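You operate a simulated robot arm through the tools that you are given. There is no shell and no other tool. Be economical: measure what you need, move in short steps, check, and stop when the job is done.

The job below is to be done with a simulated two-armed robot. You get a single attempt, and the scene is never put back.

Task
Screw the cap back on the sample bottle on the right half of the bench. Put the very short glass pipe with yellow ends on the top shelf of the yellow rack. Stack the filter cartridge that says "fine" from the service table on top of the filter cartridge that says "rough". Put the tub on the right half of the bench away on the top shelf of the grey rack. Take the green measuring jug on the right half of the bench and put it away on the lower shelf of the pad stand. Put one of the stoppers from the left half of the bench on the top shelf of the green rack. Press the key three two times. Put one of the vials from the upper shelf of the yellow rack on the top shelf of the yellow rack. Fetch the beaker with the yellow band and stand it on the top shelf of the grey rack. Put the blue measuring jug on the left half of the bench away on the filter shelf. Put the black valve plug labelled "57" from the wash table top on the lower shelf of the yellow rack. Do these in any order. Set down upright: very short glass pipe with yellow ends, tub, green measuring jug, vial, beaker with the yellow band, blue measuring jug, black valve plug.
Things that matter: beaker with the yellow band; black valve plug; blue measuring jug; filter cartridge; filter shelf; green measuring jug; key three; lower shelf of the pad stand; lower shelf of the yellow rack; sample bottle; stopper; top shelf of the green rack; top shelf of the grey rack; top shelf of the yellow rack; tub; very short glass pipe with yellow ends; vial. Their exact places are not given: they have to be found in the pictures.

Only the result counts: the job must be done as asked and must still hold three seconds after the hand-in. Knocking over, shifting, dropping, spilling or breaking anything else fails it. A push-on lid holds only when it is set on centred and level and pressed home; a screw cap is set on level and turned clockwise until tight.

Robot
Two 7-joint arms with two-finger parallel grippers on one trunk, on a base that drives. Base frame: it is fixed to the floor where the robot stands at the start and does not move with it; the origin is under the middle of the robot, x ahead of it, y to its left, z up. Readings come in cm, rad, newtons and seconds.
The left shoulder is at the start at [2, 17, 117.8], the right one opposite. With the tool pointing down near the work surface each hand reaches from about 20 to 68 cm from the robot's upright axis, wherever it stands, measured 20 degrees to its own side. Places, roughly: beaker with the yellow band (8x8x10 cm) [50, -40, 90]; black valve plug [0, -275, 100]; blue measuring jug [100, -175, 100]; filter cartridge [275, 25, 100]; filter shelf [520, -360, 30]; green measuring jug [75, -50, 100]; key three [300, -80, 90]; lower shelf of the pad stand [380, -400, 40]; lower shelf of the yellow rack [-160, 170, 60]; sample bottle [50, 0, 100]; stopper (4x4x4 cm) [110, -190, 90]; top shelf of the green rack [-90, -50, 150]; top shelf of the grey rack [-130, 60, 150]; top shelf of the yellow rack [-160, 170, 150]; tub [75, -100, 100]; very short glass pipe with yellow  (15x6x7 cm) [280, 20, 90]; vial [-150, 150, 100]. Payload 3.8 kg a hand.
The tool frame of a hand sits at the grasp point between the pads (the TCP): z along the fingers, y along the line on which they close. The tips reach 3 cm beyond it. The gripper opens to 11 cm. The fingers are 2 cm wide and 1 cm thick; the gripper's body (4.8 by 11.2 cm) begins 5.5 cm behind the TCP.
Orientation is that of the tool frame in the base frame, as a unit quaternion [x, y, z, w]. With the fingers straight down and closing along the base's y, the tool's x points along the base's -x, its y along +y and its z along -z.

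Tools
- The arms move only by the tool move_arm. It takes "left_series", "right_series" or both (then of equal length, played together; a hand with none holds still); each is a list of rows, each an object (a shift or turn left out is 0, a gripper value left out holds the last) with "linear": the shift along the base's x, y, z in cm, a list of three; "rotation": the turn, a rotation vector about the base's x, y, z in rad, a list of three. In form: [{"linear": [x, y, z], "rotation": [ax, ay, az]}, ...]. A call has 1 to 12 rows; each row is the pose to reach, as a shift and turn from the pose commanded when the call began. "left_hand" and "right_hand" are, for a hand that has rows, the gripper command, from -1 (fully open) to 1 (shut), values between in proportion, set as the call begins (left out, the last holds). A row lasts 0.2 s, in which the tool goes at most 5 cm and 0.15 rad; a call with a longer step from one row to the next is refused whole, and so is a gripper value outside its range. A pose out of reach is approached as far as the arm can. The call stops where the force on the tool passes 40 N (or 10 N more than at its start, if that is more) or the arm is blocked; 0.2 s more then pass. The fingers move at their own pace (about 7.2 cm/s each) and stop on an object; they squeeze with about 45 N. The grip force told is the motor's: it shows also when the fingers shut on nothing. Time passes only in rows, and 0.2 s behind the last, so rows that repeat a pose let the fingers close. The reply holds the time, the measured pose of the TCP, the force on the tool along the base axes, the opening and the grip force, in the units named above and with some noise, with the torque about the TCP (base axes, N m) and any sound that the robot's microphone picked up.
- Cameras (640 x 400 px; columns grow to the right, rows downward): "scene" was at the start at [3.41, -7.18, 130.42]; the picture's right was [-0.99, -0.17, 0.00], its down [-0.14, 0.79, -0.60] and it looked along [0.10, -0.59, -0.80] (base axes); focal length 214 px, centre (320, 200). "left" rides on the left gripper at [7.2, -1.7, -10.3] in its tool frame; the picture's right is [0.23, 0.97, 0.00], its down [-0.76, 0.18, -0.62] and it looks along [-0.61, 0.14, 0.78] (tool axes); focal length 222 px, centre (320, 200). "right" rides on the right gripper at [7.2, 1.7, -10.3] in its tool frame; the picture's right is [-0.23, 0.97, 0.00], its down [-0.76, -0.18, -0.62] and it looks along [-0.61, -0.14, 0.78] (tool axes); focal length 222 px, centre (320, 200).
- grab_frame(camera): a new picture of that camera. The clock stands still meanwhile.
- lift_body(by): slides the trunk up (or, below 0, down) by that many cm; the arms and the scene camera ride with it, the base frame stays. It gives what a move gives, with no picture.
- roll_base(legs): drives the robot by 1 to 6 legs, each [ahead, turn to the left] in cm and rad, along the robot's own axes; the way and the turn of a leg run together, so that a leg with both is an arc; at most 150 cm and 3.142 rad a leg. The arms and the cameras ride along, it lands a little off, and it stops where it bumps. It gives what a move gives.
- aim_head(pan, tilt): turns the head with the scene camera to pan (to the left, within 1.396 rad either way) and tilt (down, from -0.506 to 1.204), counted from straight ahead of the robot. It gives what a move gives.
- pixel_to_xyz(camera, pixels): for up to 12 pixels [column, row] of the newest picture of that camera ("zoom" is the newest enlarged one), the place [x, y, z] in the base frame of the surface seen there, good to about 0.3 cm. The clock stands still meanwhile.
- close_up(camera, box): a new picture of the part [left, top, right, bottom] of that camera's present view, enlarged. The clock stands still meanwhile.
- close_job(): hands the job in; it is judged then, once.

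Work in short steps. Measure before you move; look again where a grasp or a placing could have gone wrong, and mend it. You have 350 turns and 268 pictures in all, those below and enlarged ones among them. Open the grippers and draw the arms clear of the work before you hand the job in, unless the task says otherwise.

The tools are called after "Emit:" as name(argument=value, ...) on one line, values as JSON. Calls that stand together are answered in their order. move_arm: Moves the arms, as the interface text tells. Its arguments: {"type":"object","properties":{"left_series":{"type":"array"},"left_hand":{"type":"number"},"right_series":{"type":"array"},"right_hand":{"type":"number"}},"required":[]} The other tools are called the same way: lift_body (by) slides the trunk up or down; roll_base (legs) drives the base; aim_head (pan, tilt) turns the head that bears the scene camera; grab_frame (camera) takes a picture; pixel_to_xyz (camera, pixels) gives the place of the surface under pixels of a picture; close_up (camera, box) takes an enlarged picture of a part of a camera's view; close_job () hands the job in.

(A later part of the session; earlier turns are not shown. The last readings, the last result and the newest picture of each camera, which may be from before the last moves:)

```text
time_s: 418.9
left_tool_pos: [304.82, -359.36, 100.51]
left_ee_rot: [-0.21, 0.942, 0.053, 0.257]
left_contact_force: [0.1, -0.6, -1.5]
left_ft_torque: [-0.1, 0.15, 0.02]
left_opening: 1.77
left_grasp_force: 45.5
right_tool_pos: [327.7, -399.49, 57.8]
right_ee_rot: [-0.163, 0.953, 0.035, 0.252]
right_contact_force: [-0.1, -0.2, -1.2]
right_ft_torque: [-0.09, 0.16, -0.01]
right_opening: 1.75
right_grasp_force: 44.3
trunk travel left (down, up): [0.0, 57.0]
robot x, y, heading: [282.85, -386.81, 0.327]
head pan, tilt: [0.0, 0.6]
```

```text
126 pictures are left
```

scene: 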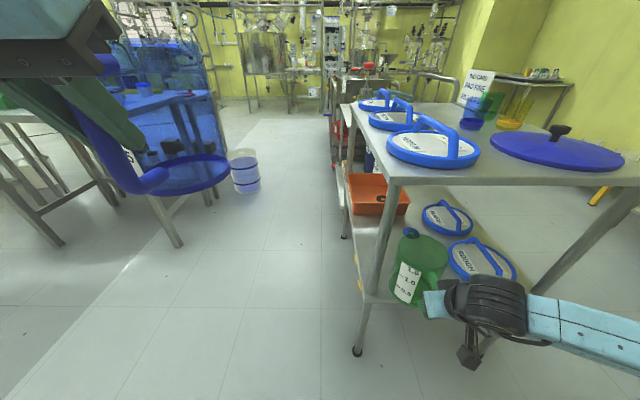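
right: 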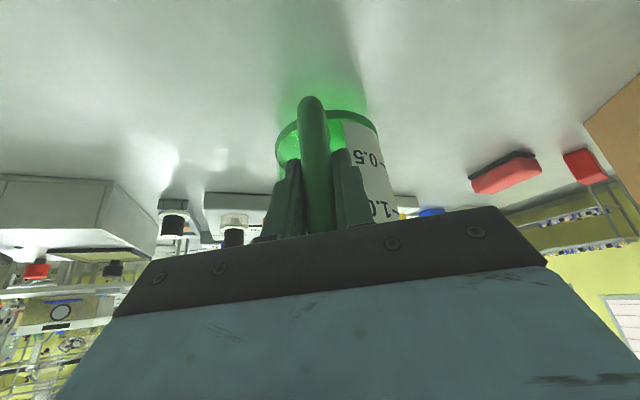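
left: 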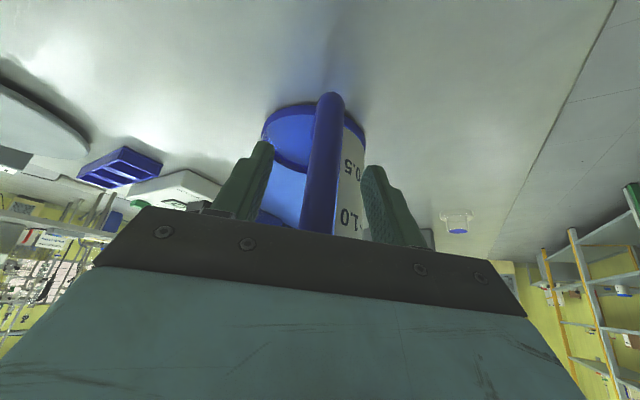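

Extend the arm 10 cm ahead.

Emit:
move_arm(right_series=[{"linear": [3.3, 0.8, 0]}, {"linear": [6.6, 1.6, 0]}, {"linear": [9.8, 2.4, 0]}, {"linear": [9.8, 2.4, 0]}])

Emit:
close_up(camera="scene", box=[340, 180, 540, 320])

Emit:
grab_frame(camera="right")

```text
time_s: 419.9
left_tool_pos: [304.83, -359.35, 100.7]
left_ee_rot: [-0.209, 0.942, 0.053, 0.256]
left_contact_force: [0.8, -1.0, -1.9]
left_ft_torque: [-0.07, 0.16, 0.02]
left_opening: 1.73
left_grasp_force: 44.7
right_tool_pos: [337.69, -397.18, 57.6]
right_ee_rot: [-0.163, 0.954, 0.034, 0.251]
right_contact_force: [-0.6, -0.1, -1.4]
right_ft_torque: [-0.06, 0.14, -0.02]
right_opening: 1.7
right_grasp_force: 45.1
trunk travel left (down, up): [0.0, 57.0]
robot x, y, heading: [282.91, -386.58, 0.331]
head pan, tilt: [0.0, 0.6]
```

```text
2.86 times, centred on (440, 250) of scene
```

zoom: 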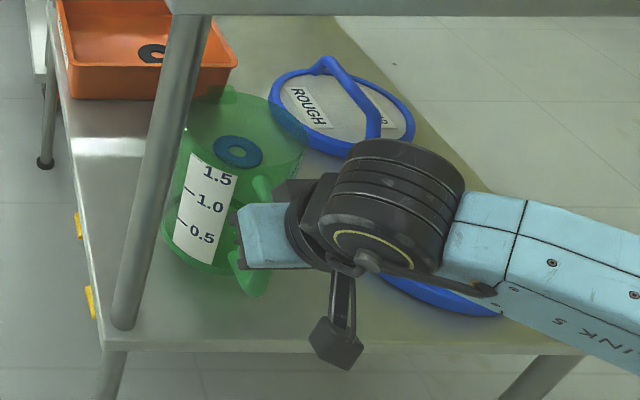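

```text
124 pictures are left
```

right: 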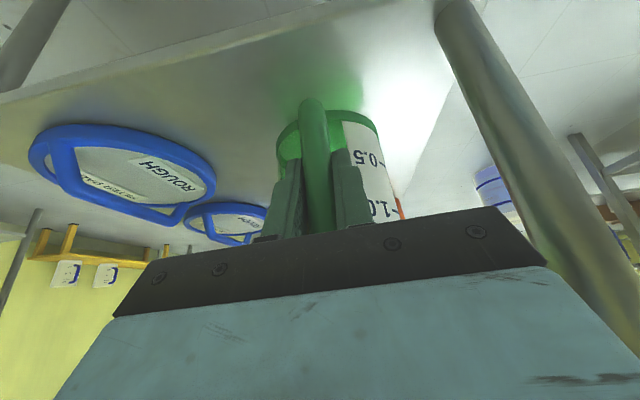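

Jug is over the free shelf area. Lower to contact (~54.4).

Emit:
move_arm(right_series=[{"linear": [0, 0, -1.5]}, {"linear": [0, 0, -2.5]}, {"linear": [0, 0, -3]}, {"linear": [0, 0, -3.3]}, {"linear": [0, 0, -3.6]}, {"linear": [0, 0, -3.9]}])

```text
time_s: 421.3
left_tool_pos: [304.45, -359.29, 100.82]
left_ee_rot: [-0.209, 0.942, 0.052, 0.259]
left_contact_force: [-0.4, -0.2, -1.5]
left_ft_torque: [-0.06, 0.1, 0.01]
left_opening: 1.77
left_grasp_force: 45.0
right_tool_pos: [337.69, -397.1, 54.31]
right_ee_rot: [-0.162, 0.952, 0.034, 0.257]
right_contact_force: [-10.9, -9.4, 34.5]
right_ft_torque: [0.75, -0.76, 0.01]
right_opening: 1.8
right_grasp_force: 45.2
trunk travel left (down, up): [0.0, 57.0]
robot x, y, heading: [282.7, -386.46, 0.331]
head pan, tilt: [0.0, 0.6]
```

Contact at 54.3 (35 N). Relax 0.4, release, and withdraw back along the tool axis.

Emit:
move_arm(right_series=[{"linear": [0, 0, 0.35]}, {"linear": [0, 0, 0.35]}])

Emit:
move_arm(right_series=[{"linear": [0, 0, 0]}, {"linear": [0, 0, 0]}, {"linear": [0, 0, 0]}, {"linear": [-1.5, -0.5, 2.5]}, {"linear": [-3.5, -1.2, 5.5]}, {"linear": [-7, -2.4, 8]}, {"linear": [-11, -3.7, 9]}, {"linear": [-15, -5, 9]}], right_hand=-0.1)

Emit:
close_up(camera="scene", box=[340, 180, 540, 320])

```text
time_s: 421.9
left_tool_pos: [304.69, -359.33, 100.59]
left_ee_rot: [-0.21, 0.942, 0.053, 0.258]
left_contact_force: [-0.3, 0.1, -1.5]
left_ft_torque: [-0.09, 0.15, -0.01]
left_opening: 1.77
left_grasp_force: 45.2
right_tool_pos: [337.64, -397.05, 54.35]
right_ee_rot: [-0.163, 0.953, 0.035, 0.253]
right_contact_force: [1.4, -1.6, 19.0]
right_ft_torque: [0.74, -1.19, -0.11]
right_opening: 1.74
right_grasp_force: 44.5
trunk travel left (down, up): [0.0, 57.0]
robot x, y, heading: [282.91, -386.58, 0.328]
head pan, tilt: [0.0, 0.6]
```

```text
time_s: 423.7
left_tool_pos: [304.72, -359.4, 100.65]
left_ee_rot: [-0.209, 0.942, 0.053, 0.257]
left_contact_force: [0.6, 0.2, -2.3]
left_ft_torque: [-0.1, 0.15, -0.05]
left_opening: 1.75
left_grasp_force: 45.0
right_tool_pos: [323.34, -401.86, 62.53]
right_ee_rot: [-0.163, 0.953, 0.034, 0.252]
right_contact_force: [-0.5, 0.7, -0.2]
right_ft_torque: [-0.01, -0.03, 0.01]
right_opening: 6.08
right_grasp_force: 0.0
right hand out of reach, approached as far as the arm can: row 8
trunk travel left (down, up): [0.0, 57.0]
robot x, y, heading: [282.89, -386.69, 0.331]
head pan, tilt: [0.0, 0.6]
```

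```text
2.86 times, centred on (440, 250) of scene
```

zoom: 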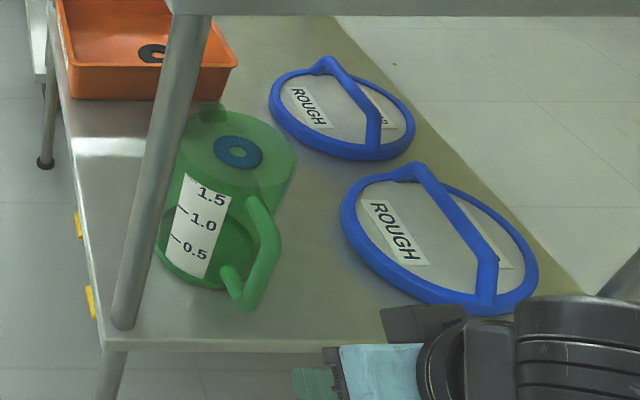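

Green jug stands well. Now locate the filter shelf near (520,-360): zoom toward it.

Emit:
aim_head(pan=-0.1, tilt=0.3)

Emit:
close_up(camera="scene", box=[220, 120, 420, 260])

Emit:
pixel_to_xyz(camera="zoom", pixels=[[320, 200], [250, 250], [350, 130], [300, 300], [200, 200], [400, 180], [150, 120], [450, 120]])

```text
time_s: 424.5
left_tool_pos: [304.75, -359.28, 100.72]
left_ee_rot: [-0.21, 0.942, 0.053, 0.257]
left_contact_force: [0.1, -0.5, -1.7]
left_ft_torque: [-0.1, 0.13, 0.04]
left_opening: 1.77
left_grasp_force: 44.8
right_tool_pos: [323.42, -401.69, 62.51]
right_ee_rot: [-0.164, 0.953, 0.034, 0.251]
right_contact_force: [0.2, 0.1, 0.0]
right_ft_torque: [-0.04, 0.01, 0.02]
right_opening: 6.06
right_grasp_force: 0.0
trunk travel left (down, up): [0.0, 57.0]
robot x, y, heading: [282.81, -386.24, 0.33]
head pan, tilt: [-0.099, 0.3]
```

```text
2.86 times, centred on (320, 190) of scene
```

zoom: 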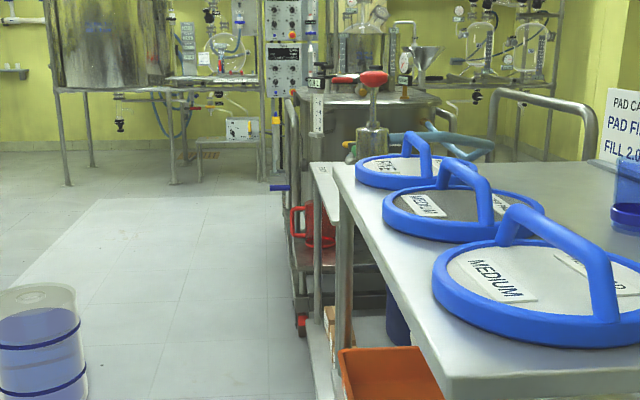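

```text
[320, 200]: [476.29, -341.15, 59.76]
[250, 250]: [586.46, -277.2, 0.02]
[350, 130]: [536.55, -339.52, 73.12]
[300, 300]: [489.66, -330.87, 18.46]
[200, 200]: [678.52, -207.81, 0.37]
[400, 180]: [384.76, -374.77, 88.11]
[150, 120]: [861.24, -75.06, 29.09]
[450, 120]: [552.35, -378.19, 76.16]
```

The filter unit with a low shelf (red jug on it) stands at ≈(500,-335). I raise the right hand, back off, and get a view from the corridor.

Emit:
move_arm(right_series=[{"linear": [0, 0, 4.5]}, {"linear": [0, 0, 9]}, {"linear": [0, 0, 13.5]}, {"linear": [0, 0, 18]}, {"linear": [0, 0, 22.5]}, {"linear": [0, 0, 27]}, {"linear": [0, 0, 31.5]}, {"linear": [0, 0, 36]}, {"linear": [-4, -1, 38]}])

Emit:
roll_base(legs=[[-30, 0], [0, 0.5]])

Emit:
aim_head(pan=-0.5, tilt=0.4)

Emit:
grab_frame(camera="scene")

```text
time_s: 426.5
left_tool_pos: [304.76, -359.4, 100.74]
left_ee_rot: [-0.209, 0.942, 0.053, 0.257]
left_contact_force: [0.7, 0.6, -1.7]
left_ft_torque: [-0.06, 0.15, -0.02]
left_opening: 1.74
left_grasp_force: 45.2
right_tool_pos: [319.42, -402.69, 100.78]
right_ee_rot: [-0.163, 0.953, 0.034, 0.252]
right_contact_force: [0.5, 0.0, -0.4]
right_ft_torque: [-0.03, -0.02, 0.0]
right_opening: 6.04
right_grasp_force: 0.0
right hand out of reach, approached as far as the arm can: row 1, 2, 3, 4
trunk travel left (down, up): [0.0, 57.0]
robot x, y, heading: [282.81, -386.59, 0.329]
head pan, tilt: [-0.099, 0.3]
```

```text
time_s: 430.0
left_tool_pos: [260.62, -361.83, 100.71]
left_ee_rot: [-0.438, 0.86, 0.115, 0.235]
left_contact_force: [0.0, -0.6, -2.0]
left_ft_torque: [-0.11, 0.1, 0.0]
left_opening: 1.76
left_grasp_force: 45.1
right_tool_pos: [294.41, -392.72, 100.68]
right_ee_rot: [-0.396, 0.883, 0.096, 0.234]
right_contact_force: [-0.1, 0.3, -0.1]
right_ft_torque: [-0.02, 0.02, 0.0]
right_opening: 6.03
right_grasp_force: 0.0
trunk travel left (down, up): [0.0, 57.0]
robot x, y, heading: [255.09, -396.33, 0.837]
head pan, tilt: [-0.099, 0.3]
```

```text
time_s: 430.9
left_tool_pos: [260.65, -361.85, 100.75]
left_ee_rot: [-0.438, 0.86, 0.116, 0.235]
left_contact_force: [-0.3, 0.0, -2.1]
left_ft_torque: [-0.12, 0.07, 0.01]
left_opening: 1.75
left_grasp_force: 45.0
right_tool_pos: [294.5, -392.67, 100.65]
right_ee_rot: [-0.396, 0.882, 0.096, 0.235]
right_contact_force: [0.6, 1.0, -0.2]
right_ft_torque: [0.0, -0.02, 0.0]
right_opening: 6.09
right_grasp_force: 0.1
trunk travel left (down, up): [0.0, 57.0]
robot x, y, heading: [254.9, -396.19, 0.836]
head pan, tilt: [-0.499, 0.4]
```

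```text
121 pictures are left
```

scene: 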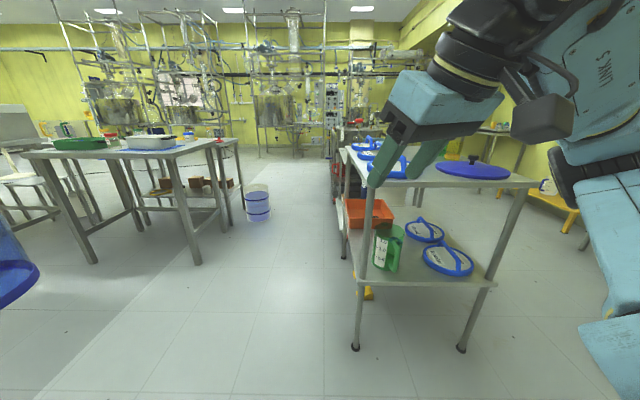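

Measure corridor: bucket, left table legs, right equipment, floor.

Emit:
pixel_to_xyz(camera="scene", pixels=[[257, 220], [270, 205], [198, 262], [242, 205], [212, 200], [335, 200], [345, 255], [332, 180], [300, 160], [340, 175], [205, 150], [120, 150]])

```text
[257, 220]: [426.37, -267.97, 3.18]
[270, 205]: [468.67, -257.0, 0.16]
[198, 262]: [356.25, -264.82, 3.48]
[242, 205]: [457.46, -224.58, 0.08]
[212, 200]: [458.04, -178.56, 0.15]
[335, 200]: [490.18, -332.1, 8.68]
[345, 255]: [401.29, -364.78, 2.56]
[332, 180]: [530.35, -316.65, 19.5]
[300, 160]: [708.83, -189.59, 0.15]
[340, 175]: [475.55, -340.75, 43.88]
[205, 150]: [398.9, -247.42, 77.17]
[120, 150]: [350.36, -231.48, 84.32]
```

Corridor is ~70 cm wide. Raise the trunk 22 cm, move to its centre line and drive along it.

Emit:
lift_body(by=22)

Emit:
roll_base(legs=[[55, 0], [0, -0.516]])

```text
time_s: 433.2
left_tool_pos: [260.66, -361.81, 122.63]
left_ee_rot: [-0.439, 0.859, 0.116, 0.236]
left_contact_force: [0.2, 0.3, -1.8]
left_ft_torque: [-0.09, 0.09, -0.01]
left_opening: 1.77
left_grasp_force: 44.6
right_tool_pos: [294.6, -392.77, 122.6]
right_ee_rot: [-0.395, 0.883, 0.095, 0.235]
right_contact_force: [0.4, -0.2, 0.3]
right_ft_torque: [0.01, -0.03, 0.0]
right_opening: 6.06
right_grasp_force: 0.2
trunk travel left (down, up): [-22.0, 35.0]
robot x, y, heading: [254.59, -396.01, 0.829]
head pan, tilt: [-0.499, 0.4]
```

```text
time_s: 437.9
left_tool_pos: [314.09, -328.6, 122.71]
left_ee_rot: [-0.201, 0.944, 0.051, 0.257]
left_contact_force: [0.0, -0.7, -1.7]
left_ft_torque: [-0.07, 0.13, -0.01]
left_opening: 1.77
left_grasp_force: 45.0
right_tool_pos: [328.18, -371.99, 122.67]
right_ee_rot: [-0.154, 0.955, 0.032, 0.251]
right_contact_force: [0.0, 0.0, 0.0]
right_ft_torque: [-0.03, 0.02, 0.0]
right_opening: 6.04
right_grasp_force: 0.1
trunk travel left (down, up): [-22.0, 35.0]
robot x, y, heading: [292.18, -355.35, 0.31]
head pan, tilt: [-0.499, 0.4]
```

Emit:
roll_base(legs=[[0, 0.012], [110, 0]])

Emit:
aim_head(pan=-0.6, tilt=0.6)

Emit:
grab_frame(camera="scene")

```text
time_s: 443.8
left_tool_pos: [416.84, -291.87, 122.72]
left_ee_rot: [-0.216, 0.94, 0.055, 0.257]
left_contact_force: [0.3, 0.0, -1.7]
left_ft_torque: [-0.1, 0.14, 0.03]
left_opening: 1.76
left_grasp_force: 45.1
right_tool_pos: [432.22, -335.11, 122.75]
right_ee_rot: [-0.169, 0.952, 0.037, 0.252]
right_contact_force: [0.5, -0.1, 0.1]
right_ft_torque: [0.0, 0.03, 0.02]
right_opening: 6.03
right_grasp_force: 0.0
trunk travel left (down, up): [-22.0, 35.0]
robot x, y, heading: [395.5, -319.36, 0.345]
head pan, tilt: [-0.499, 0.4]
```

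```text
time_s: 444.5
left_tool_pos: [416.93, -291.91, 122.69]
left_ee_rot: [-0.216, 0.941, 0.055, 0.256]
left_contact_force: [-0.4, 1.1, -2.3]
left_ft_torque: [-0.09, 0.15, 0.01]
left_opening: 1.77
left_grasp_force: 44.8
right_tool_pos: [432.0, -335.15, 122.74]
right_ee_rot: [-0.169, 0.952, 0.036, 0.252]
right_contact_force: [0.4, 0.1, -0.5]
right_ft_torque: [-0.02, -0.01, 0.03]
right_opening: 6.04
right_grasp_force: 0.0
trunk travel left (down, up): [-22.0, 35.0]
robot x, y, heading: [395.26, -319.7, 0.346]
head pan, tilt: [-0.6, 0.6]
```

```text
120 pictures are left
```

scene: 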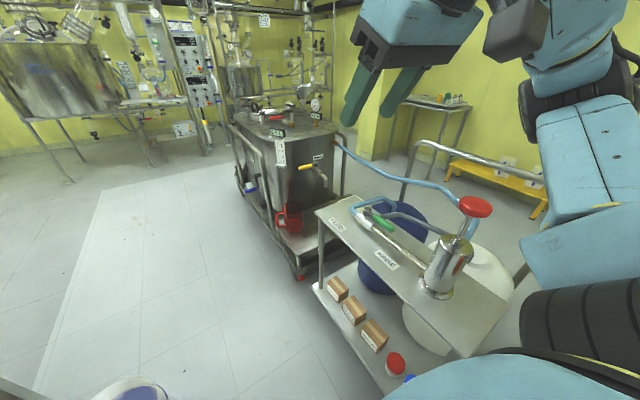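

Zoom on the filter unit's ledge with the red jug (290,220).

Emit:
close_up(camera="scene", box=[220, 100, 400, 290])

Emit:
pixel_to_xyz(camera="scene", pixels=[[288, 232], [300, 240], [310, 230], [320, 235], [300, 255], [290, 245], [335, 222], [287, 210], [300, 275], [330, 215], [318, 258], [345, 205]])

```text
2.11 times, centred on (310, 195) of scene
```

zoom: 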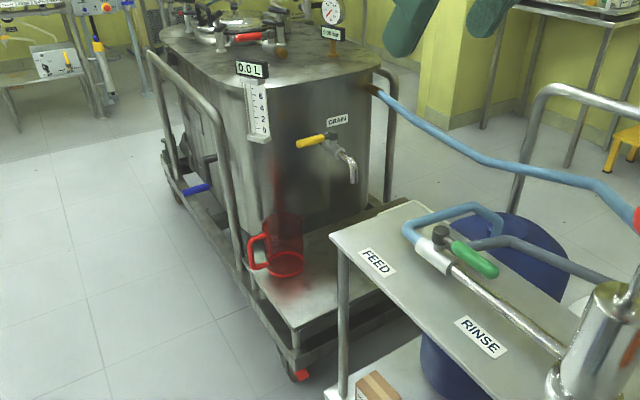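

```text
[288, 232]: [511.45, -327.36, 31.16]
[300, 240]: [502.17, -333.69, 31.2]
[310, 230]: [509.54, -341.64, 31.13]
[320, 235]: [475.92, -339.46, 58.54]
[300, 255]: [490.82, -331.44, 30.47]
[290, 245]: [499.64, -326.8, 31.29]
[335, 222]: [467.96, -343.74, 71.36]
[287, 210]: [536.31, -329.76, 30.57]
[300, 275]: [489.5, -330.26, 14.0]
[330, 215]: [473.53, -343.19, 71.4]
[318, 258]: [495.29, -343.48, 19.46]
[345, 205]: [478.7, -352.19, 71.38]
```

The filter shelf is the ledge at z=31 (p≈165–185), beside a cart. Drive on and turn to face it for a better view.

Emit:
roll_base(legs=[[0, -0.025], [88, 0], [0, -1.57]])

Emit:
aim_head(pan=0.0, tilt=0.75)

Emit:
grab_frame(camera="scene")

```text
time_s: 453.4
left_tool_pos: [505.7, -314.37, 122.56]
left_ee_rot: [0.523, 0.811, -0.145, 0.218]
left_contact_force: [0.7, 1.1, -1.8]
left_ft_torque: [0.15, 0.08, 0.01]
left_opening: 1.78
left_grasp_force: 45.2
right_tool_pos: [462.1, -328.51, 122.75]
right_ee_rot: [0.564, 0.786, -0.155, 0.202]
right_contact_force: [-0.1, 0.5, 0.6]
right_ft_torque: [0.03, 0.0, 0.02]
right_opening: 6.05
right_grasp_force: 0.0
trunk travel left (down, up): [-22.0, 35.0]
robot x, y, heading: [478.98, -292.29, -1.257]
head pan, tilt: [-0.6, 0.6]
```

```text
time_s: 454.4
left_tool_pos: [505.67, -314.43, 122.62]
left_ee_rot: [0.523, 0.811, -0.145, 0.219]
left_contact_force: [0.0, -0.4, -1.2]
left_ft_torque: [0.11, 0.05, -0.01]
left_opening: 1.77
left_grasp_force: 44.9
right_tool_pos: [462.14, -328.63, 122.66]
right_ee_rot: [0.564, 0.786, -0.155, 0.201]
right_contact_force: [0.4, 0.1, -0.1]
right_ft_torque: [0.01, -0.02, 0.01]
right_opening: 6.03
right_grasp_force: 0.0
trunk travel left (down, up): [-22.0, 35.0]
robot x, y, heading: [478.87, -292.21, -1.254]
head pan, tilt: [0.0, 0.75]
```

```text
118 pictures are left
```

scene: 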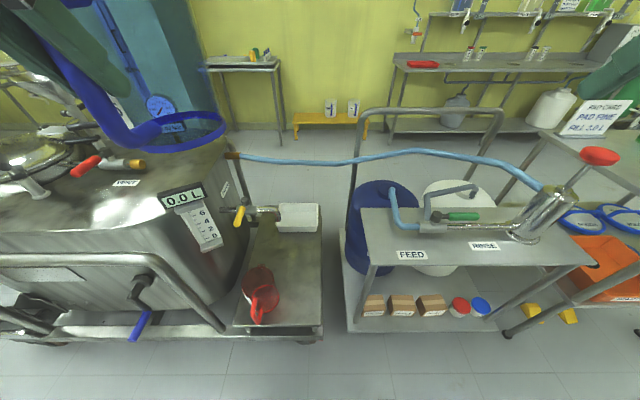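

Excellent view: the ledge has free space around (295,270), right of the red jug (262,290). Zoom and measure.

Emit:
close_up(camera="scene", box=[210, 190, 350, 350])

Emit:
pixel_to_xyz(camera="scene", pixels=[[240, 325], [315, 325], [316, 245], [285, 275], [300, 275], [295, 250], [275, 300], [265, 262], [298, 212], [240, 215], [365, 270], [318, 285]])

```text
2.50 times, centred on (280, 270) of scene
```

zoom: 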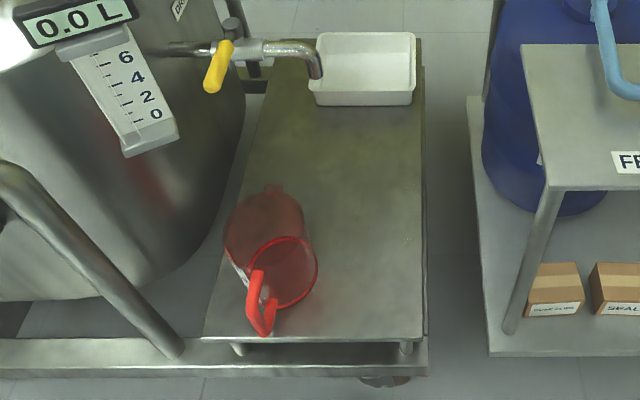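

```text
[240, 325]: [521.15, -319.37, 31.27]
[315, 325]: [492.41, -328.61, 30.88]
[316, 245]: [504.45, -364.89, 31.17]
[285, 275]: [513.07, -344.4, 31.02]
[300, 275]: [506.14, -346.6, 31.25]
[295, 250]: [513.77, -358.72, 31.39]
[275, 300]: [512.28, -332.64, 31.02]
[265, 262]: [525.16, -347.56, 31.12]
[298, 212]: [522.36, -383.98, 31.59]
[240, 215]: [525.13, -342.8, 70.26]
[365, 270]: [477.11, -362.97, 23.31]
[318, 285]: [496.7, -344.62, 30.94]
```

Target: handle bar at (499.5,-342.5), jug centre (508.4,-350.5), inward direction -0.73 rad. Raise the right hand out of the way, lower the trunk fully, advance 8 cm.

Emit:
move_arm(right_series=[{"linear": [0, 0, 4.5]}, {"linear": [0, 0, 9]}, {"linear": [0, 0, 13.5]}, {"linear": [0, 0, 18]}, {"linear": [0, 0, 22]}])

Emit:
roll_base(legs=[[8, 0]])

Emit:
lift_body(by=-22)

```text
time_s: 455.6
left_tool_pos: [505.81, -314.32, 122.77]
left_ee_rot: [0.523, 0.811, -0.145, 0.218]
left_contact_force: [0.6, 0.3, -2.1]
left_ft_torque: [0.18, 0.08, -0.02]
left_opening: 1.74
left_grasp_force: 45.4
right_tool_pos: [462.14, -328.81, 144.68]
right_ee_rot: [0.564, 0.786, -0.156, 0.202]
right_contact_force: [0.5, 0.5, 0.5]
right_ft_torque: [-0.01, -0.02, -0.02]
right_opening: 6.06
right_grasp_force: 0.2
trunk travel left (down, up): [-22.0, 35.0]
robot x, y, heading: [478.92, -292.31, -1.259]
head pan, tilt: [0.0, 0.75]
```

```text
time_s: 456.6
left_tool_pos: [508.12, -321.83, 122.7]
left_ee_rot: [0.524, 0.811, -0.144, 0.218]
left_contact_force: [-0.4, 0.3, -2.3]
left_ft_torque: [0.18, 0.06, -0.01]
left_opening: 1.76
left_grasp_force: 45.1
right_tool_pos: [464.53, -336.41, 144.52]
right_ee_rot: [0.564, 0.785, -0.156, 0.201]
right_contact_force: [0.9, -0.9, -0.8]
right_ft_torque: [0.0, 0.02, 0.02]
right_opening: 6.07
right_grasp_force: 0.0
trunk travel left (down, up): [-22.0, 35.0]
robot x, y, heading: [481.29, -299.5, -1.255]
head pan, tilt: [0.0, 0.75]
```

```text
time_s: 458.9
left_tool_pos: [508.06, -321.8, 100.8]
left_ee_rot: [0.523, 0.811, -0.145, 0.218]
left_contact_force: [-0.4, 0.5, -1.9]
left_ft_torque: [0.13, 0.08, 0.01]
left_opening: 1.75
left_grasp_force: 45.1
right_tool_pos: [464.5, -336.33, 122.69]
right_ee_rot: [0.565, 0.785, -0.156, 0.201]
right_contact_force: [-0.6, 0.9, -1.0]
right_ft_torque: [0.03, -0.05, -0.02]
right_opening: 6.02
right_grasp_force: 0.0
trunk travel left (down, up): [0.0, 57.0]
robot x, y, heading: [481.66, -300.05, -1.259]
head pan, tilt: [0.0, 0.75]
```

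Move the left hand above the target with yaw +0.42.

Emit:
move_arm(left_series=[{"linear": [-1.8, -4.2, 0], "rotation": [0, 0, 0.11]}, {"linear": [-3.6, -8.4, 0], "rotation": [0, 0, 0.22]}, {"linear": [-5.4, -12.6, 0], "rotation": [0, 0, 0.33]}, {"linear": [-7.2, -16.8, 0], "rotation": [0, 0, 0.424]}, {"linear": [-8.6, -20.7, 0], "rotation": [0, 0, 0.424]}, {"linear": [-8.6, -20.7, 0], "rotation": [0, 0, 0.424]}])

Emit:
grab_frame(camera="scene")

```text
time_s: 460.3
left_tool_pos: [499.34, -342.34, 100.61]
left_ee_rot: [0.341, 0.903, -0.096, 0.244]
left_contact_force: [0.2, 0.1, -2.0]
left_ft_torque: [0.11, 0.12, 0.0]
left_opening: 1.75
left_grasp_force: 45.4
right_tool_pos: [464.57, -336.16, 122.6]
right_ee_rot: [0.565, 0.785, -0.155, 0.201]
right_contact_force: [0.0, -0.5, 0.6]
right_ft_torque: [0.04, -0.03, -0.01]
right_opening: 6.03
right_grasp_force: 0.0
trunk travel left (down, up): [0.0, 57.0]
robot x, y, heading: [480.92, -299.91, -1.26]
head pan, tilt: [0.0, 0.75]
```

```text
116 pictures are left
```

scene: 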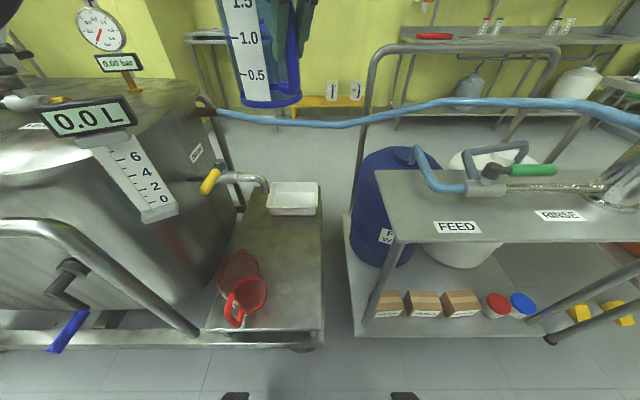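

Check the hose position relative to my descent column.

Emit:
pixel_to_xyz(camera="scene", pixels=[[230, 114], [270, 121], [320, 122], [262, 180], [215, 180], [240, 178], [290, 250], [245, 295], [270, 285], [318, 290]])

```text
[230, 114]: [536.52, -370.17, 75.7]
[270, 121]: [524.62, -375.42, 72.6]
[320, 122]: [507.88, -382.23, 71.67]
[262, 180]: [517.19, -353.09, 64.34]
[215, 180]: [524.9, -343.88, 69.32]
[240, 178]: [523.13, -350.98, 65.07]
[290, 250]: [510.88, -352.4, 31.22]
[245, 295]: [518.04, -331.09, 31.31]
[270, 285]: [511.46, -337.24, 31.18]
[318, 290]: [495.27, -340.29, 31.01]
```

Drain spout is at (517,-353,64): I shift the target to bar (496.6,-338.8) for clearance and descend.

Emit:
move_arm(left_series=[{"linear": [-2.75, 3.55, 0]}, {"linear": [-2.75, 3.55, -4.8]}, {"linear": [-2.75, 3.55, -9.6]}, {"linear": [-2.75, 3.55, -14.4]}, {"linear": [-2.75, 3.55, -19.2]}, {"linear": [-2.75, 3.55, -24]}, {"linear": [-2.75, 3.55, -28]}, {"linear": [-2.75, 3.55, -28]}])

Emit:
grab_frame(camera="scene")

```text
time_s: 462.1
left_tool_pos: [496.71, -338.81, 72.88]
left_ee_rot: [0.341, 0.902, -0.097, 0.244]
left_contact_force: [-0.7, -0.1, -2.2]
left_ft_torque: [0.09, 0.14, 0.01]
left_opening: 1.77
left_grasp_force: 44.9
right_tool_pos: [464.47, -336.41, 122.61]
right_ee_rot: [0.564, 0.785, -0.156, 0.201]
right_contact_force: [0.7, 0.8, 0.2]
right_ft_torque: [0.02, -0.02, 0.0]
right_opening: 6.06
right_grasp_force: 0.0
trunk travel left (down, up): [0.0, 57.0]
robot x, y, heading: [480.95, -299.49, -1.254]
head pan, tilt: [0.0, 0.75]
```

```text
115 pictures are left
```

scene: 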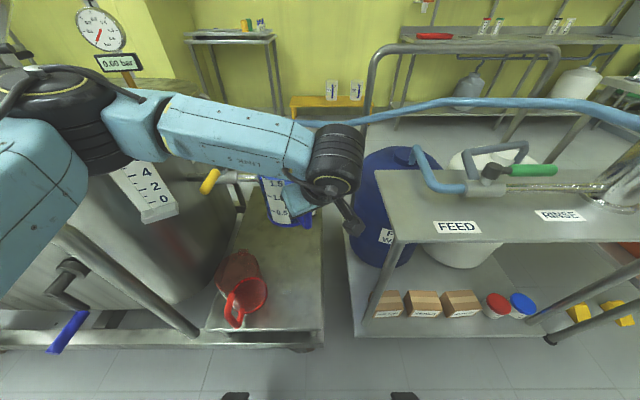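

The forearm may come near the tank gauge when lowering further; measure arm heights.

Emit:
pixel_to_xyz(camera="scene", pixels=[[60, 100], [110, 110], [140, 130], [200, 160], [260, 165], [300, 165], [335, 160], [150, 190], [60, 160], [20, 250], [140, 210]])

```text
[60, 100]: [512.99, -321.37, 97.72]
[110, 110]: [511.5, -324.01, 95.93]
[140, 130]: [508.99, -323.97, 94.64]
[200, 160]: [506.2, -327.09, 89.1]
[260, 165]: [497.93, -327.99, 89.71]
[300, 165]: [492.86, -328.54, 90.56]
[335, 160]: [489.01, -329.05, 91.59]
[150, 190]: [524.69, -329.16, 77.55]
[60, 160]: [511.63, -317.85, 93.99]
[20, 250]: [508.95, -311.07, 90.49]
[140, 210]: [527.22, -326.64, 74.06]
```

Elbow is ~12 cm from the gauge. Raising the trunk 18 cm keeps the elbow higher while the hand goes down; do that and lower stepwise.

Emit:
lift_body(by=18)

Emit:
move_arm(left_series=[{"linear": [0, 0, -4.5]}, {"linear": [0, 0, -9]}, {"linear": [0, 0, -13.5]}, {"linear": [0, 0, -18]}, {"linear": [0, 0, -22.5]}, {"linear": [0, 0, -27]}, {"linear": [0, 0, -31]}, {"linear": [0, 0, -31]}])

Emit:
grab_frame(camera="scene")

Emit:
pixel_to_xyz(camera="scene", pixels=[[60, 130], [110, 150], [150, 180], [200, 190], [260, 200], [300, 200], [335, 200], [130, 250], [60, 200]])

```text
time_s: 464.1
left_tool_pos: [496.71, -338.71, 90.85]
left_ee_rot: [0.341, 0.903, -0.097, 0.244]
left_contact_force: [-0.1, 0.7, -1.3]
left_ft_torque: [0.11, 0.1, 0.01]
left_opening: 1.77
left_grasp_force: 44.6
right_tool_pos: [464.46, -336.22, 140.6]
right_ee_rot: [0.565, 0.785, -0.155, 0.201]
right_contact_force: [0.7, -0.1, 0.0]
right_ft_torque: [0.01, 0.02, 0.0]
right_opening: 6.06
right_grasp_force: 0.0
trunk travel left (down, up): [-18.0, 39.0]
robot x, y, heading: [480.93, -299.59, -1.257]
head pan, tilt: [0.0, 0.75]
```

```text
time_s: 465.9
left_tool_pos: [496.67, -338.6, 59.86]
left_ee_rot: [0.341, 0.903, -0.096, 0.244]
left_contact_force: [-0.8, 0.1, -1.1]
left_ft_torque: [0.09, 0.13, 0.0]
left_opening: 1.75
left_grasp_force: 45.8
right_tool_pos: [464.51, -336.2, 140.73]
right_ee_rot: [0.565, 0.785, -0.154, 0.2]
right_contact_force: [0.2, 0.7, -0.8]
right_ft_torque: [0.03, 0.0, -0.04]
right_opening: 6.07
right_grasp_force: 0.1
trunk travel left (down, up): [-18.0, 39.0]
robot x, y, heading: [481.28, -299.35, -1.259]
head pan, tilt: [0.0, 0.75]
```

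```text
114 pictures are left
```

scene: 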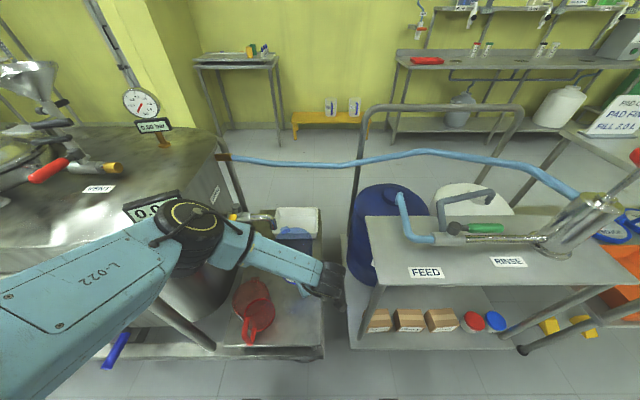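

```text
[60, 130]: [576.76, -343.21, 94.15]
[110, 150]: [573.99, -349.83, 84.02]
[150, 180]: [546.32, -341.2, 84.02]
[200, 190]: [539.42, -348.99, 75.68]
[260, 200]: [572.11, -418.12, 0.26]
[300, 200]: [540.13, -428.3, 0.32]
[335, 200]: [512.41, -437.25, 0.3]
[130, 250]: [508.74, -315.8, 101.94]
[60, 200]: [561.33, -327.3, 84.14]
```

Emit:
pixel_to_xyz(camera="scene", pixels=[[190, 213], [205, 235], [175, 245], [150, 205], [225, 250], [280, 265], [330, 275], [190, 262], [300, 235], [298, 285]])

Emit:
close_up(camera="scene", box=[120, 170, 360, 350])

```text
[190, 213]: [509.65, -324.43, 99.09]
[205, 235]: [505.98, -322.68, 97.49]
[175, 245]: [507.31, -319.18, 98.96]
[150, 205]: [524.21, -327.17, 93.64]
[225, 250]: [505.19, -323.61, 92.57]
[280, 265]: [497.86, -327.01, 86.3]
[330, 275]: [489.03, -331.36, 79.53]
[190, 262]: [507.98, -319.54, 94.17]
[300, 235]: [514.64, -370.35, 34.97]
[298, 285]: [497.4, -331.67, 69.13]
```

```text
2.22 times, centred on (240, 260) of scene
```

zoom: 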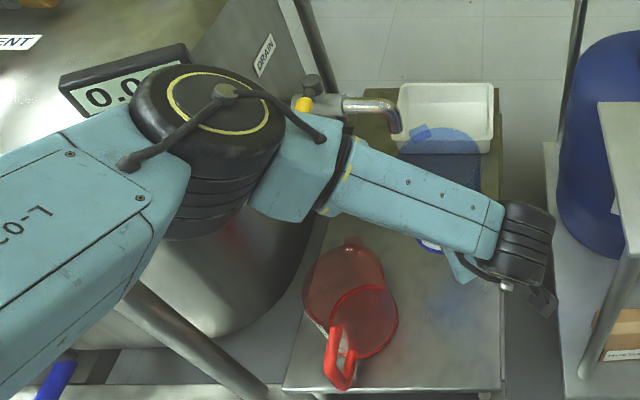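

Elbow stays at (508,-321,98), 15 cm from the display. Continue lowering to 44.

Emit:
move_arm(left_series=[{"linear": [0, 0, -4]}, {"linear": [0, 0, -8]}, {"linear": [0, 0, -12]}, {"linear": [0, 0, -15.5]}, {"linear": [0, 0, -15.5]}])

Emit:
close_up(camera="scene", box=[120, 170, 360, 350])

Emit:
grab_frame(camera="left")

```text
time_s: 467.1
left_tool_pos: [497.58, -338.45, 44.8]
left_ee_rot: [0.34, 0.903, -0.095, 0.246]
left_contact_force: [-0.2, 0.7, -1.3]
left_ft_torque: [0.1, 0.15, 0.01]
left_opening: 1.78
left_grasp_force: 44.3
left hand out of reach, approached as far as the arm can: row 4, 5
right_tool_pos: [464.39, -336.31, 140.69]
right_ee_rot: [0.564, 0.786, -0.155, 0.201]
right_contact_force: [1.0, 0.2, -0.4]
right_ft_torque: [0.03, 0.0, 0.03]
right_opening: 6.05
right_grasp_force: 0.0
trunk travel left (down, up): [-18.0, 39.0]
robot x, y, heading: [481.38, -299.54, -1.255]
head pan, tilt: [0.0, 0.75]
```

```text
2.22 times, centred on (240, 260) of scene
```

zoom: 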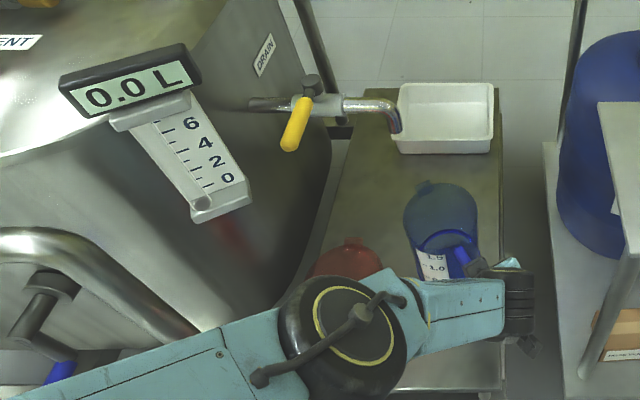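

```text
111 pictures are left
```

left: 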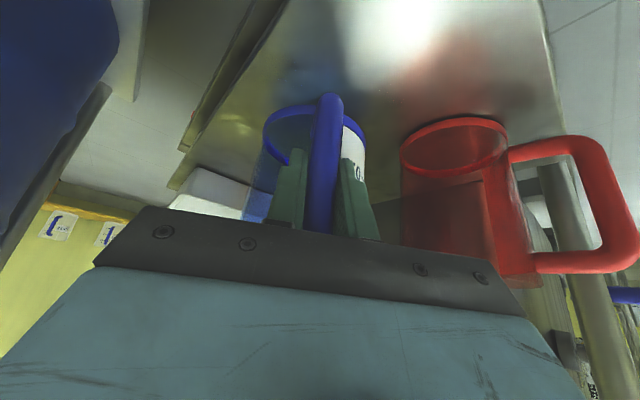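

Jug hovers ~3 cm above the ledge, clear of the red jug. Check the elbow's height, then lower the trunk for the last centimetres.

Emit:
pixel_to_xyz(camera="zoom", pixels=[[345, 340], [345, 240], [420, 300]])

Emit:
grab_frame(camera="scene")

Emit:
pixel_to_xyz(camera="scene", pixels=[[251, 310], [270, 325], [300, 315], [230, 325], [200, 345], [252, 285]])

Emit:
lift_body(by=-2.6)

```text
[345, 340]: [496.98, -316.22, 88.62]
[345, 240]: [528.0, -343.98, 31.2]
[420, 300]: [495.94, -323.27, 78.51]
```

```text
110 pictures are left
```

scene: 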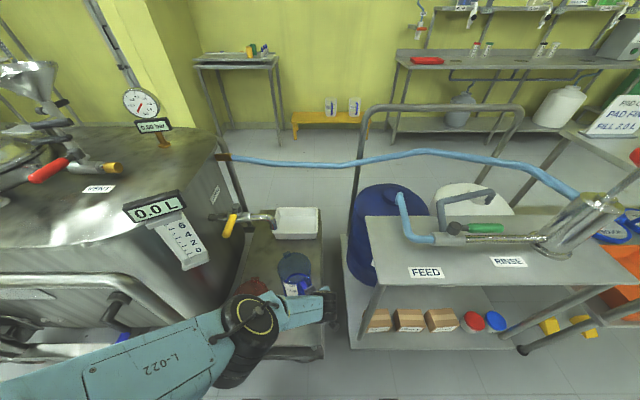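

```text
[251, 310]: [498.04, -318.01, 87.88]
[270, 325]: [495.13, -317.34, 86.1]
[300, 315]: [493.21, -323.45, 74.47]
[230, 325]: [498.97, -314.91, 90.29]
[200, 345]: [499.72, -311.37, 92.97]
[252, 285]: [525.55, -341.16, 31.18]
```

```text
time_s: 467.9
left_tool_pos: [497.63, -338.39, 42.15]
left_ee_rot: [0.341, 0.903, -0.095, 0.246]
left_contact_force: [0.2, 0.3, -0.5]
left_ft_torque: [0.08, 0.15, -0.02]
left_opening: 1.78
left_grasp_force: 45.0
right_tool_pos: [464.58, -336.28, 138.06]
right_ee_rot: [0.564, 0.786, -0.155, 0.201]
right_contact_force: [0.3, 0.6, -0.5]
right_ft_torque: [0.01, 0.02, 0.06]
right_opening: 6.05
right_grasp_force: 0.1
trunk travel left (down, up): [-15.4, 41.6]
robot x, y, heading: [481.04, -299.42, -1.255]
head pan, tilt: [0.0, 0.75]
```

Emit:
lift_body(by=-0.7)

Emit:
lift_body(by=-0.3)

```text
time_s: 468.4
left_tool_pos: [497.53, -338.18, 41.56]
left_ee_rot: [0.342, 0.901, -0.096, 0.248]
left_contact_force: [-5.0, 5.7, 31.3]
left_ft_torque: [-0.5, -0.91, -0.02]
left_opening: 1.76
left_grasp_force: 45.1
right_tool_pos: [464.28, -335.97, 137.5]
right_ee_rot: [0.564, 0.785, -0.156, 0.202]
right_contact_force: [-0.4, -0.7, -0.4]
right_ft_torque: [0.01, -0.01, 0.03]
right_opening: 6.06
right_grasp_force: 0.1
trunk travel left (down, up): [-14.7, 42.3]
robot x, y, heading: [481.43, -299.77, -1.257]
head pan, tilt: [0.0, 0.75]
```

```text
time_s: 468.9
left_tool_pos: [497.34, -338.31, 41.19]
left_ee_rot: [0.341, 0.902, -0.096, 0.245]
left_contact_force: [-11.0, 7.8, 33.8]
left_ft_torque: [-0.17, -0.6, 0.06]
left_opening: 1.76
left_grasp_force: 45.3
right_tool_pos: [464.23, -335.96, 137.14]
right_ee_rot: [0.565, 0.785, -0.155, 0.202]
right_contact_force: [-0.5, -0.4, 0.5]
right_ft_torque: [-0.01, -0.04, 0.04]
right_opening: 6.03
right_grasp_force: 0.1
trunk travel left (down, up): [-14.4, 42.6]
robot x, y, heading: [480.94, -299.09, -1.255]
head pan, tilt: [0.0, 0.75]
```

On the ledge. Relax 0.4 cm, open, withdraw along the tool axis and up.

Emit:
lift_body(by=0.4)

Emit:
move_arm(left_series=[{"linear": [0, 0, 0]}, {"linear": [0, 0, 0]}, {"linear": [0, 0, 0]}, {"linear": [-1, 0.9, 2.4]}, {"linear": [-2.2, 2, 5]}, {"linear": [-4, 3.6, 9]}, {"linear": [-5, 4.5, 13]}, {"linear": [-5, 4.5, 17.5]}, {"linear": [-5, 4.5, 22]}, {"linear": [-5, 4.5, 26.5]}, {"linear": [-5, 4.5, 31]}], left_hand=-0.1)

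Emit:
close_up(camera="scene", box=[180, 190, 360, 350])

```text
time_s: 469.5
left_tool_pos: [497.6, -338.31, 41.59]
left_ee_rot: [0.34, 0.903, -0.095, 0.245]
left_contact_force: [-0.5, -0.8, -1.7]
left_ft_torque: [0.09, 0.13, 0.0]
left_opening: 1.76
left_grasp_force: 44.8
right_tool_pos: [464.54, -336.29, 137.34]
right_ee_rot: [0.565, 0.785, -0.155, 0.201]
right_contact_force: [0.1, -0.1, 0.5]
right_ft_torque: [0.01, -0.01, 0.01]
right_opening: 6.05
right_grasp_force: 0.0
trunk travel left (down, up): [-14.8, 42.2]
robot x, y, heading: [481.04, -299.65, -1.254]
head pan, tilt: [0.0, 0.75]
```

```text
time_s: 471.9
left_tool_pos: [492.27, -333.86, 72.81]
left_ee_rot: [0.341, 0.903, -0.096, 0.244]
left_contact_force: [0.3, -1.4, -0.1]
left_ft_torque: [0.02, -0.02, 0.02]
left_opening: 6.06
left_grasp_force: 0.0
right_tool_pos: [464.48, -336.23, 137.29]
right_ee_rot: [0.564, 0.786, -0.155, 0.201]
right_contact_force: [-0.9, 0.1, 0.3]
right_ft_torque: [0.03, -0.01, 0.0]
right_opening: 6.05
right_grasp_force: 0.0
trunk travel left (down, up): [-14.8, 42.2]
robot x, y, heading: [480.96, -299.2, -1.256]
head pan, tilt: [0.0, 0.75]
```

```text
2.50 times, centred on (270, 270) of scene
```

zoom: 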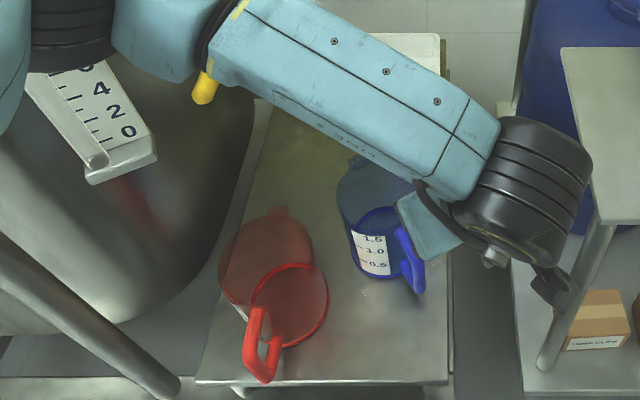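

Blue jug stands upright. Raise the trunk 30 cm, then retract the left arm.

Emit:
lift_body(by=30)

Emit:
move_arm(left_series=[{"linear": [0, 0, 4.5]}, {"linear": [0, 0, 9]}, {"linear": [-1, 4, 12]}, {"linear": [-1, 8, 14]}, {"linear": [0, 11, 16]}])

Emit:
roll_base(legs=[[-12, 0]])

Emit:
grab_frame(camera="scene")

```text
time_s: 474.9
left_tool_pos: [492.22, -333.85, 102.72]
left_ee_rot: [0.342, 0.903, -0.096, 0.243]
left_contact_force: [0.6, 0.3, -0.7]
left_ft_torque: [0.01, -0.04, -0.03]
left_opening: 6.03
left_grasp_force: 0.0
right_tool_pos: [464.51, -336.22, 167.42]
right_ee_rot: [0.564, 0.785, -0.156, 0.201]
right_contact_force: [-0.3, 0.0, -0.2]
right_ft_torque: [0.02, 0.02, -0.02]
right_opening: 6.04
right_grasp_force: 0.1
trunk travel left (down, up): [-44.8, 12.2]
robot x, y, heading: [481.33, -299.86, -1.257]
head pan, tilt: [0.0, 0.75]
```

```text
refused: row 3 steps farther than a row can; nothing moved
```

```text
time_s: 476.1
left_tool_pos: [488.59, -322.65, 102.78]
left_ee_rot: [0.341, 0.903, -0.096, 0.244]
left_contact_force: [-0.4, 0.2, -0.3]
left_ft_torque: [0.0, 0.0, 0.01]
left_opening: 6.04
left_grasp_force: 0.0
right_tool_pos: [460.92, -325.19, 167.42]
right_ee_rot: [0.564, 0.786, -0.155, 0.2]
right_contact_force: [0.8, 1.6, -0.7]
right_ft_torque: [0.03, -0.02, 0.01]
right_opening: 6.04
right_grasp_force: 0.1
trunk travel left (down, up): [-44.8, 12.2]
robot x, y, heading: [477.85, -288.19, -1.259]
head pan, tilt: [0.0, 0.75]
```

```text
108 pictures are left
```

scene: 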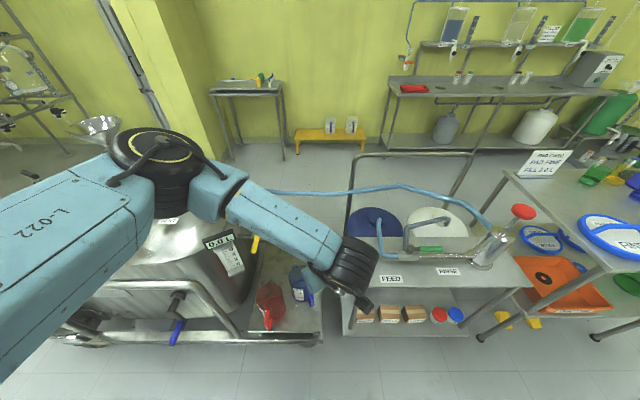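

Both jugs done. Return both hands to a vertical neutral pose.

Emit:
move_arm(left_series=[{"linear": [0, 3, 3], "rotation": [0.087, 0.097, 0]}, {"linear": [0, 5, 6], "rotation": [0.174, 0.194, 0]}, {"linear": [0, 6, 9], "rotation": [0.26, 0.29, 0]}, {"linear": [2, 6, 12], "rotation": [0.347, 0.387, 0]}, {"linear": [4, 6, 15], "rotation": [0.347, 0.387, 0]}], right_series=[{"linear": [0, 0, -3], "rotation": [0.124, 0.04, 0]}, {"linear": [0, 0, -6], "rotation": [0.248, 0.08, 0]}, {"linear": [0, 0, -9], "rotation": [0.371, 0.12, 0]}, {"linear": [0, 0, -12], "rotation": [0.495, 0.16, 0]}, {"linear": [0, 0, -15], "rotation": [0.495, 0.16, 0]}])

Emit:
move_arm(left_series=[{"linear": [2, 0, 2], "rotation": [0, 0, -0.13]}, {"linear": [4, 0, 4], "rotation": [0, 0, -0.26]}, {"linear": [6, 0, 6], "rotation": [0, 0, -0.39]}, {"linear": [8, 0, 8], "rotation": [0, 0, -0.52]}, {"linear": [8, 0, 8], "rotation": [0, 0, -0.52]}])

```text
time_s: 477.3
left_tool_pos: [492.41, -316.72, 117.89]
left_ee_rot: [0.353, 0.936, -0.002, 0.005]
left_contact_force: [-0.7, 0.7, -0.2]
left_ft_torque: [-0.02, 0.0, -0.01]
left_opening: 6.06
left_grasp_force: 0.1
right_tool_pos: [460.72, -325.2, 152.23]
right_ee_rot: [0.582, 0.813, -0.002, -0.006]
right_contact_force: [-0.2, -1.4, 0.2]
right_ft_torque: [0.0, -0.04, -0.01]
right_opening: 6.04
right_grasp_force: 0.1
trunk travel left (down, up): [-44.8, 12.2]
robot x, y, heading: [477.27, -288.45, -1.252]
head pan, tilt: [0.0, 0.75]
```

```text
time_s: 478.5
left_tool_pos: [500.6, -316.8, 125.77]
left_ee_rot: [0.581, 0.814, -0.004, 0.003]
left_contact_force: [0.1, 0.1, 0.9]
left_ft_torque: [-0.01, 0.02, -0.02]
left_opening: 6.05
left_grasp_force: 0.2
right_tool_pos: [460.82, -325.08, 152.3]
right_ee_rot: [0.582, 0.813, -0.002, -0.005]
right_contact_force: [-0.3, 0.0, 0.1]
right_ft_torque: [0.02, -0.02, 0.01]
right_opening: 6.04
right_grasp_force: 0.0
trunk travel left (down, up): [-44.8, 12.2]
robot x, y, heading: [477.37, -288.3, -1.254]
head pan, tilt: [0.0, 0.75]
```

Turn to face back along the corridor and drive out.

Emit:
roll_base(legs=[[0, -1.55], [110, 0], [95, 0]])

```text
time_s: 483.6
left_tool_pos: [444.32, -314.35, 125.6]
left_ee_rot: [0.984, 0.177, -0.004, -0.001]
left_contact_force: [-0.5, -0.9, 0.0]
left_ft_torque: [0.05, -0.06, 0.02]
left_opening: 6.06
left_grasp_force: 0.1
right_tool_pos: [434.76, -274.84, 152.25]
right_ee_rot: [0.984, 0.176, 0.003, -0.007]
right_contact_force: [-1.0, -0.1, 0.3]
right_ft_torque: [0.0, -0.09, -0.04]
right_opening: 6.08
right_grasp_force: 0.1
trunk travel left (down, up): [-44.8, 12.2]
robot x, y, heading: [472.14, -290.69, -2.8]
head pan, tilt: [0.0, 0.75]
stopped in leg 2: the robot was blocked; the commanded pose is now the measured one
```

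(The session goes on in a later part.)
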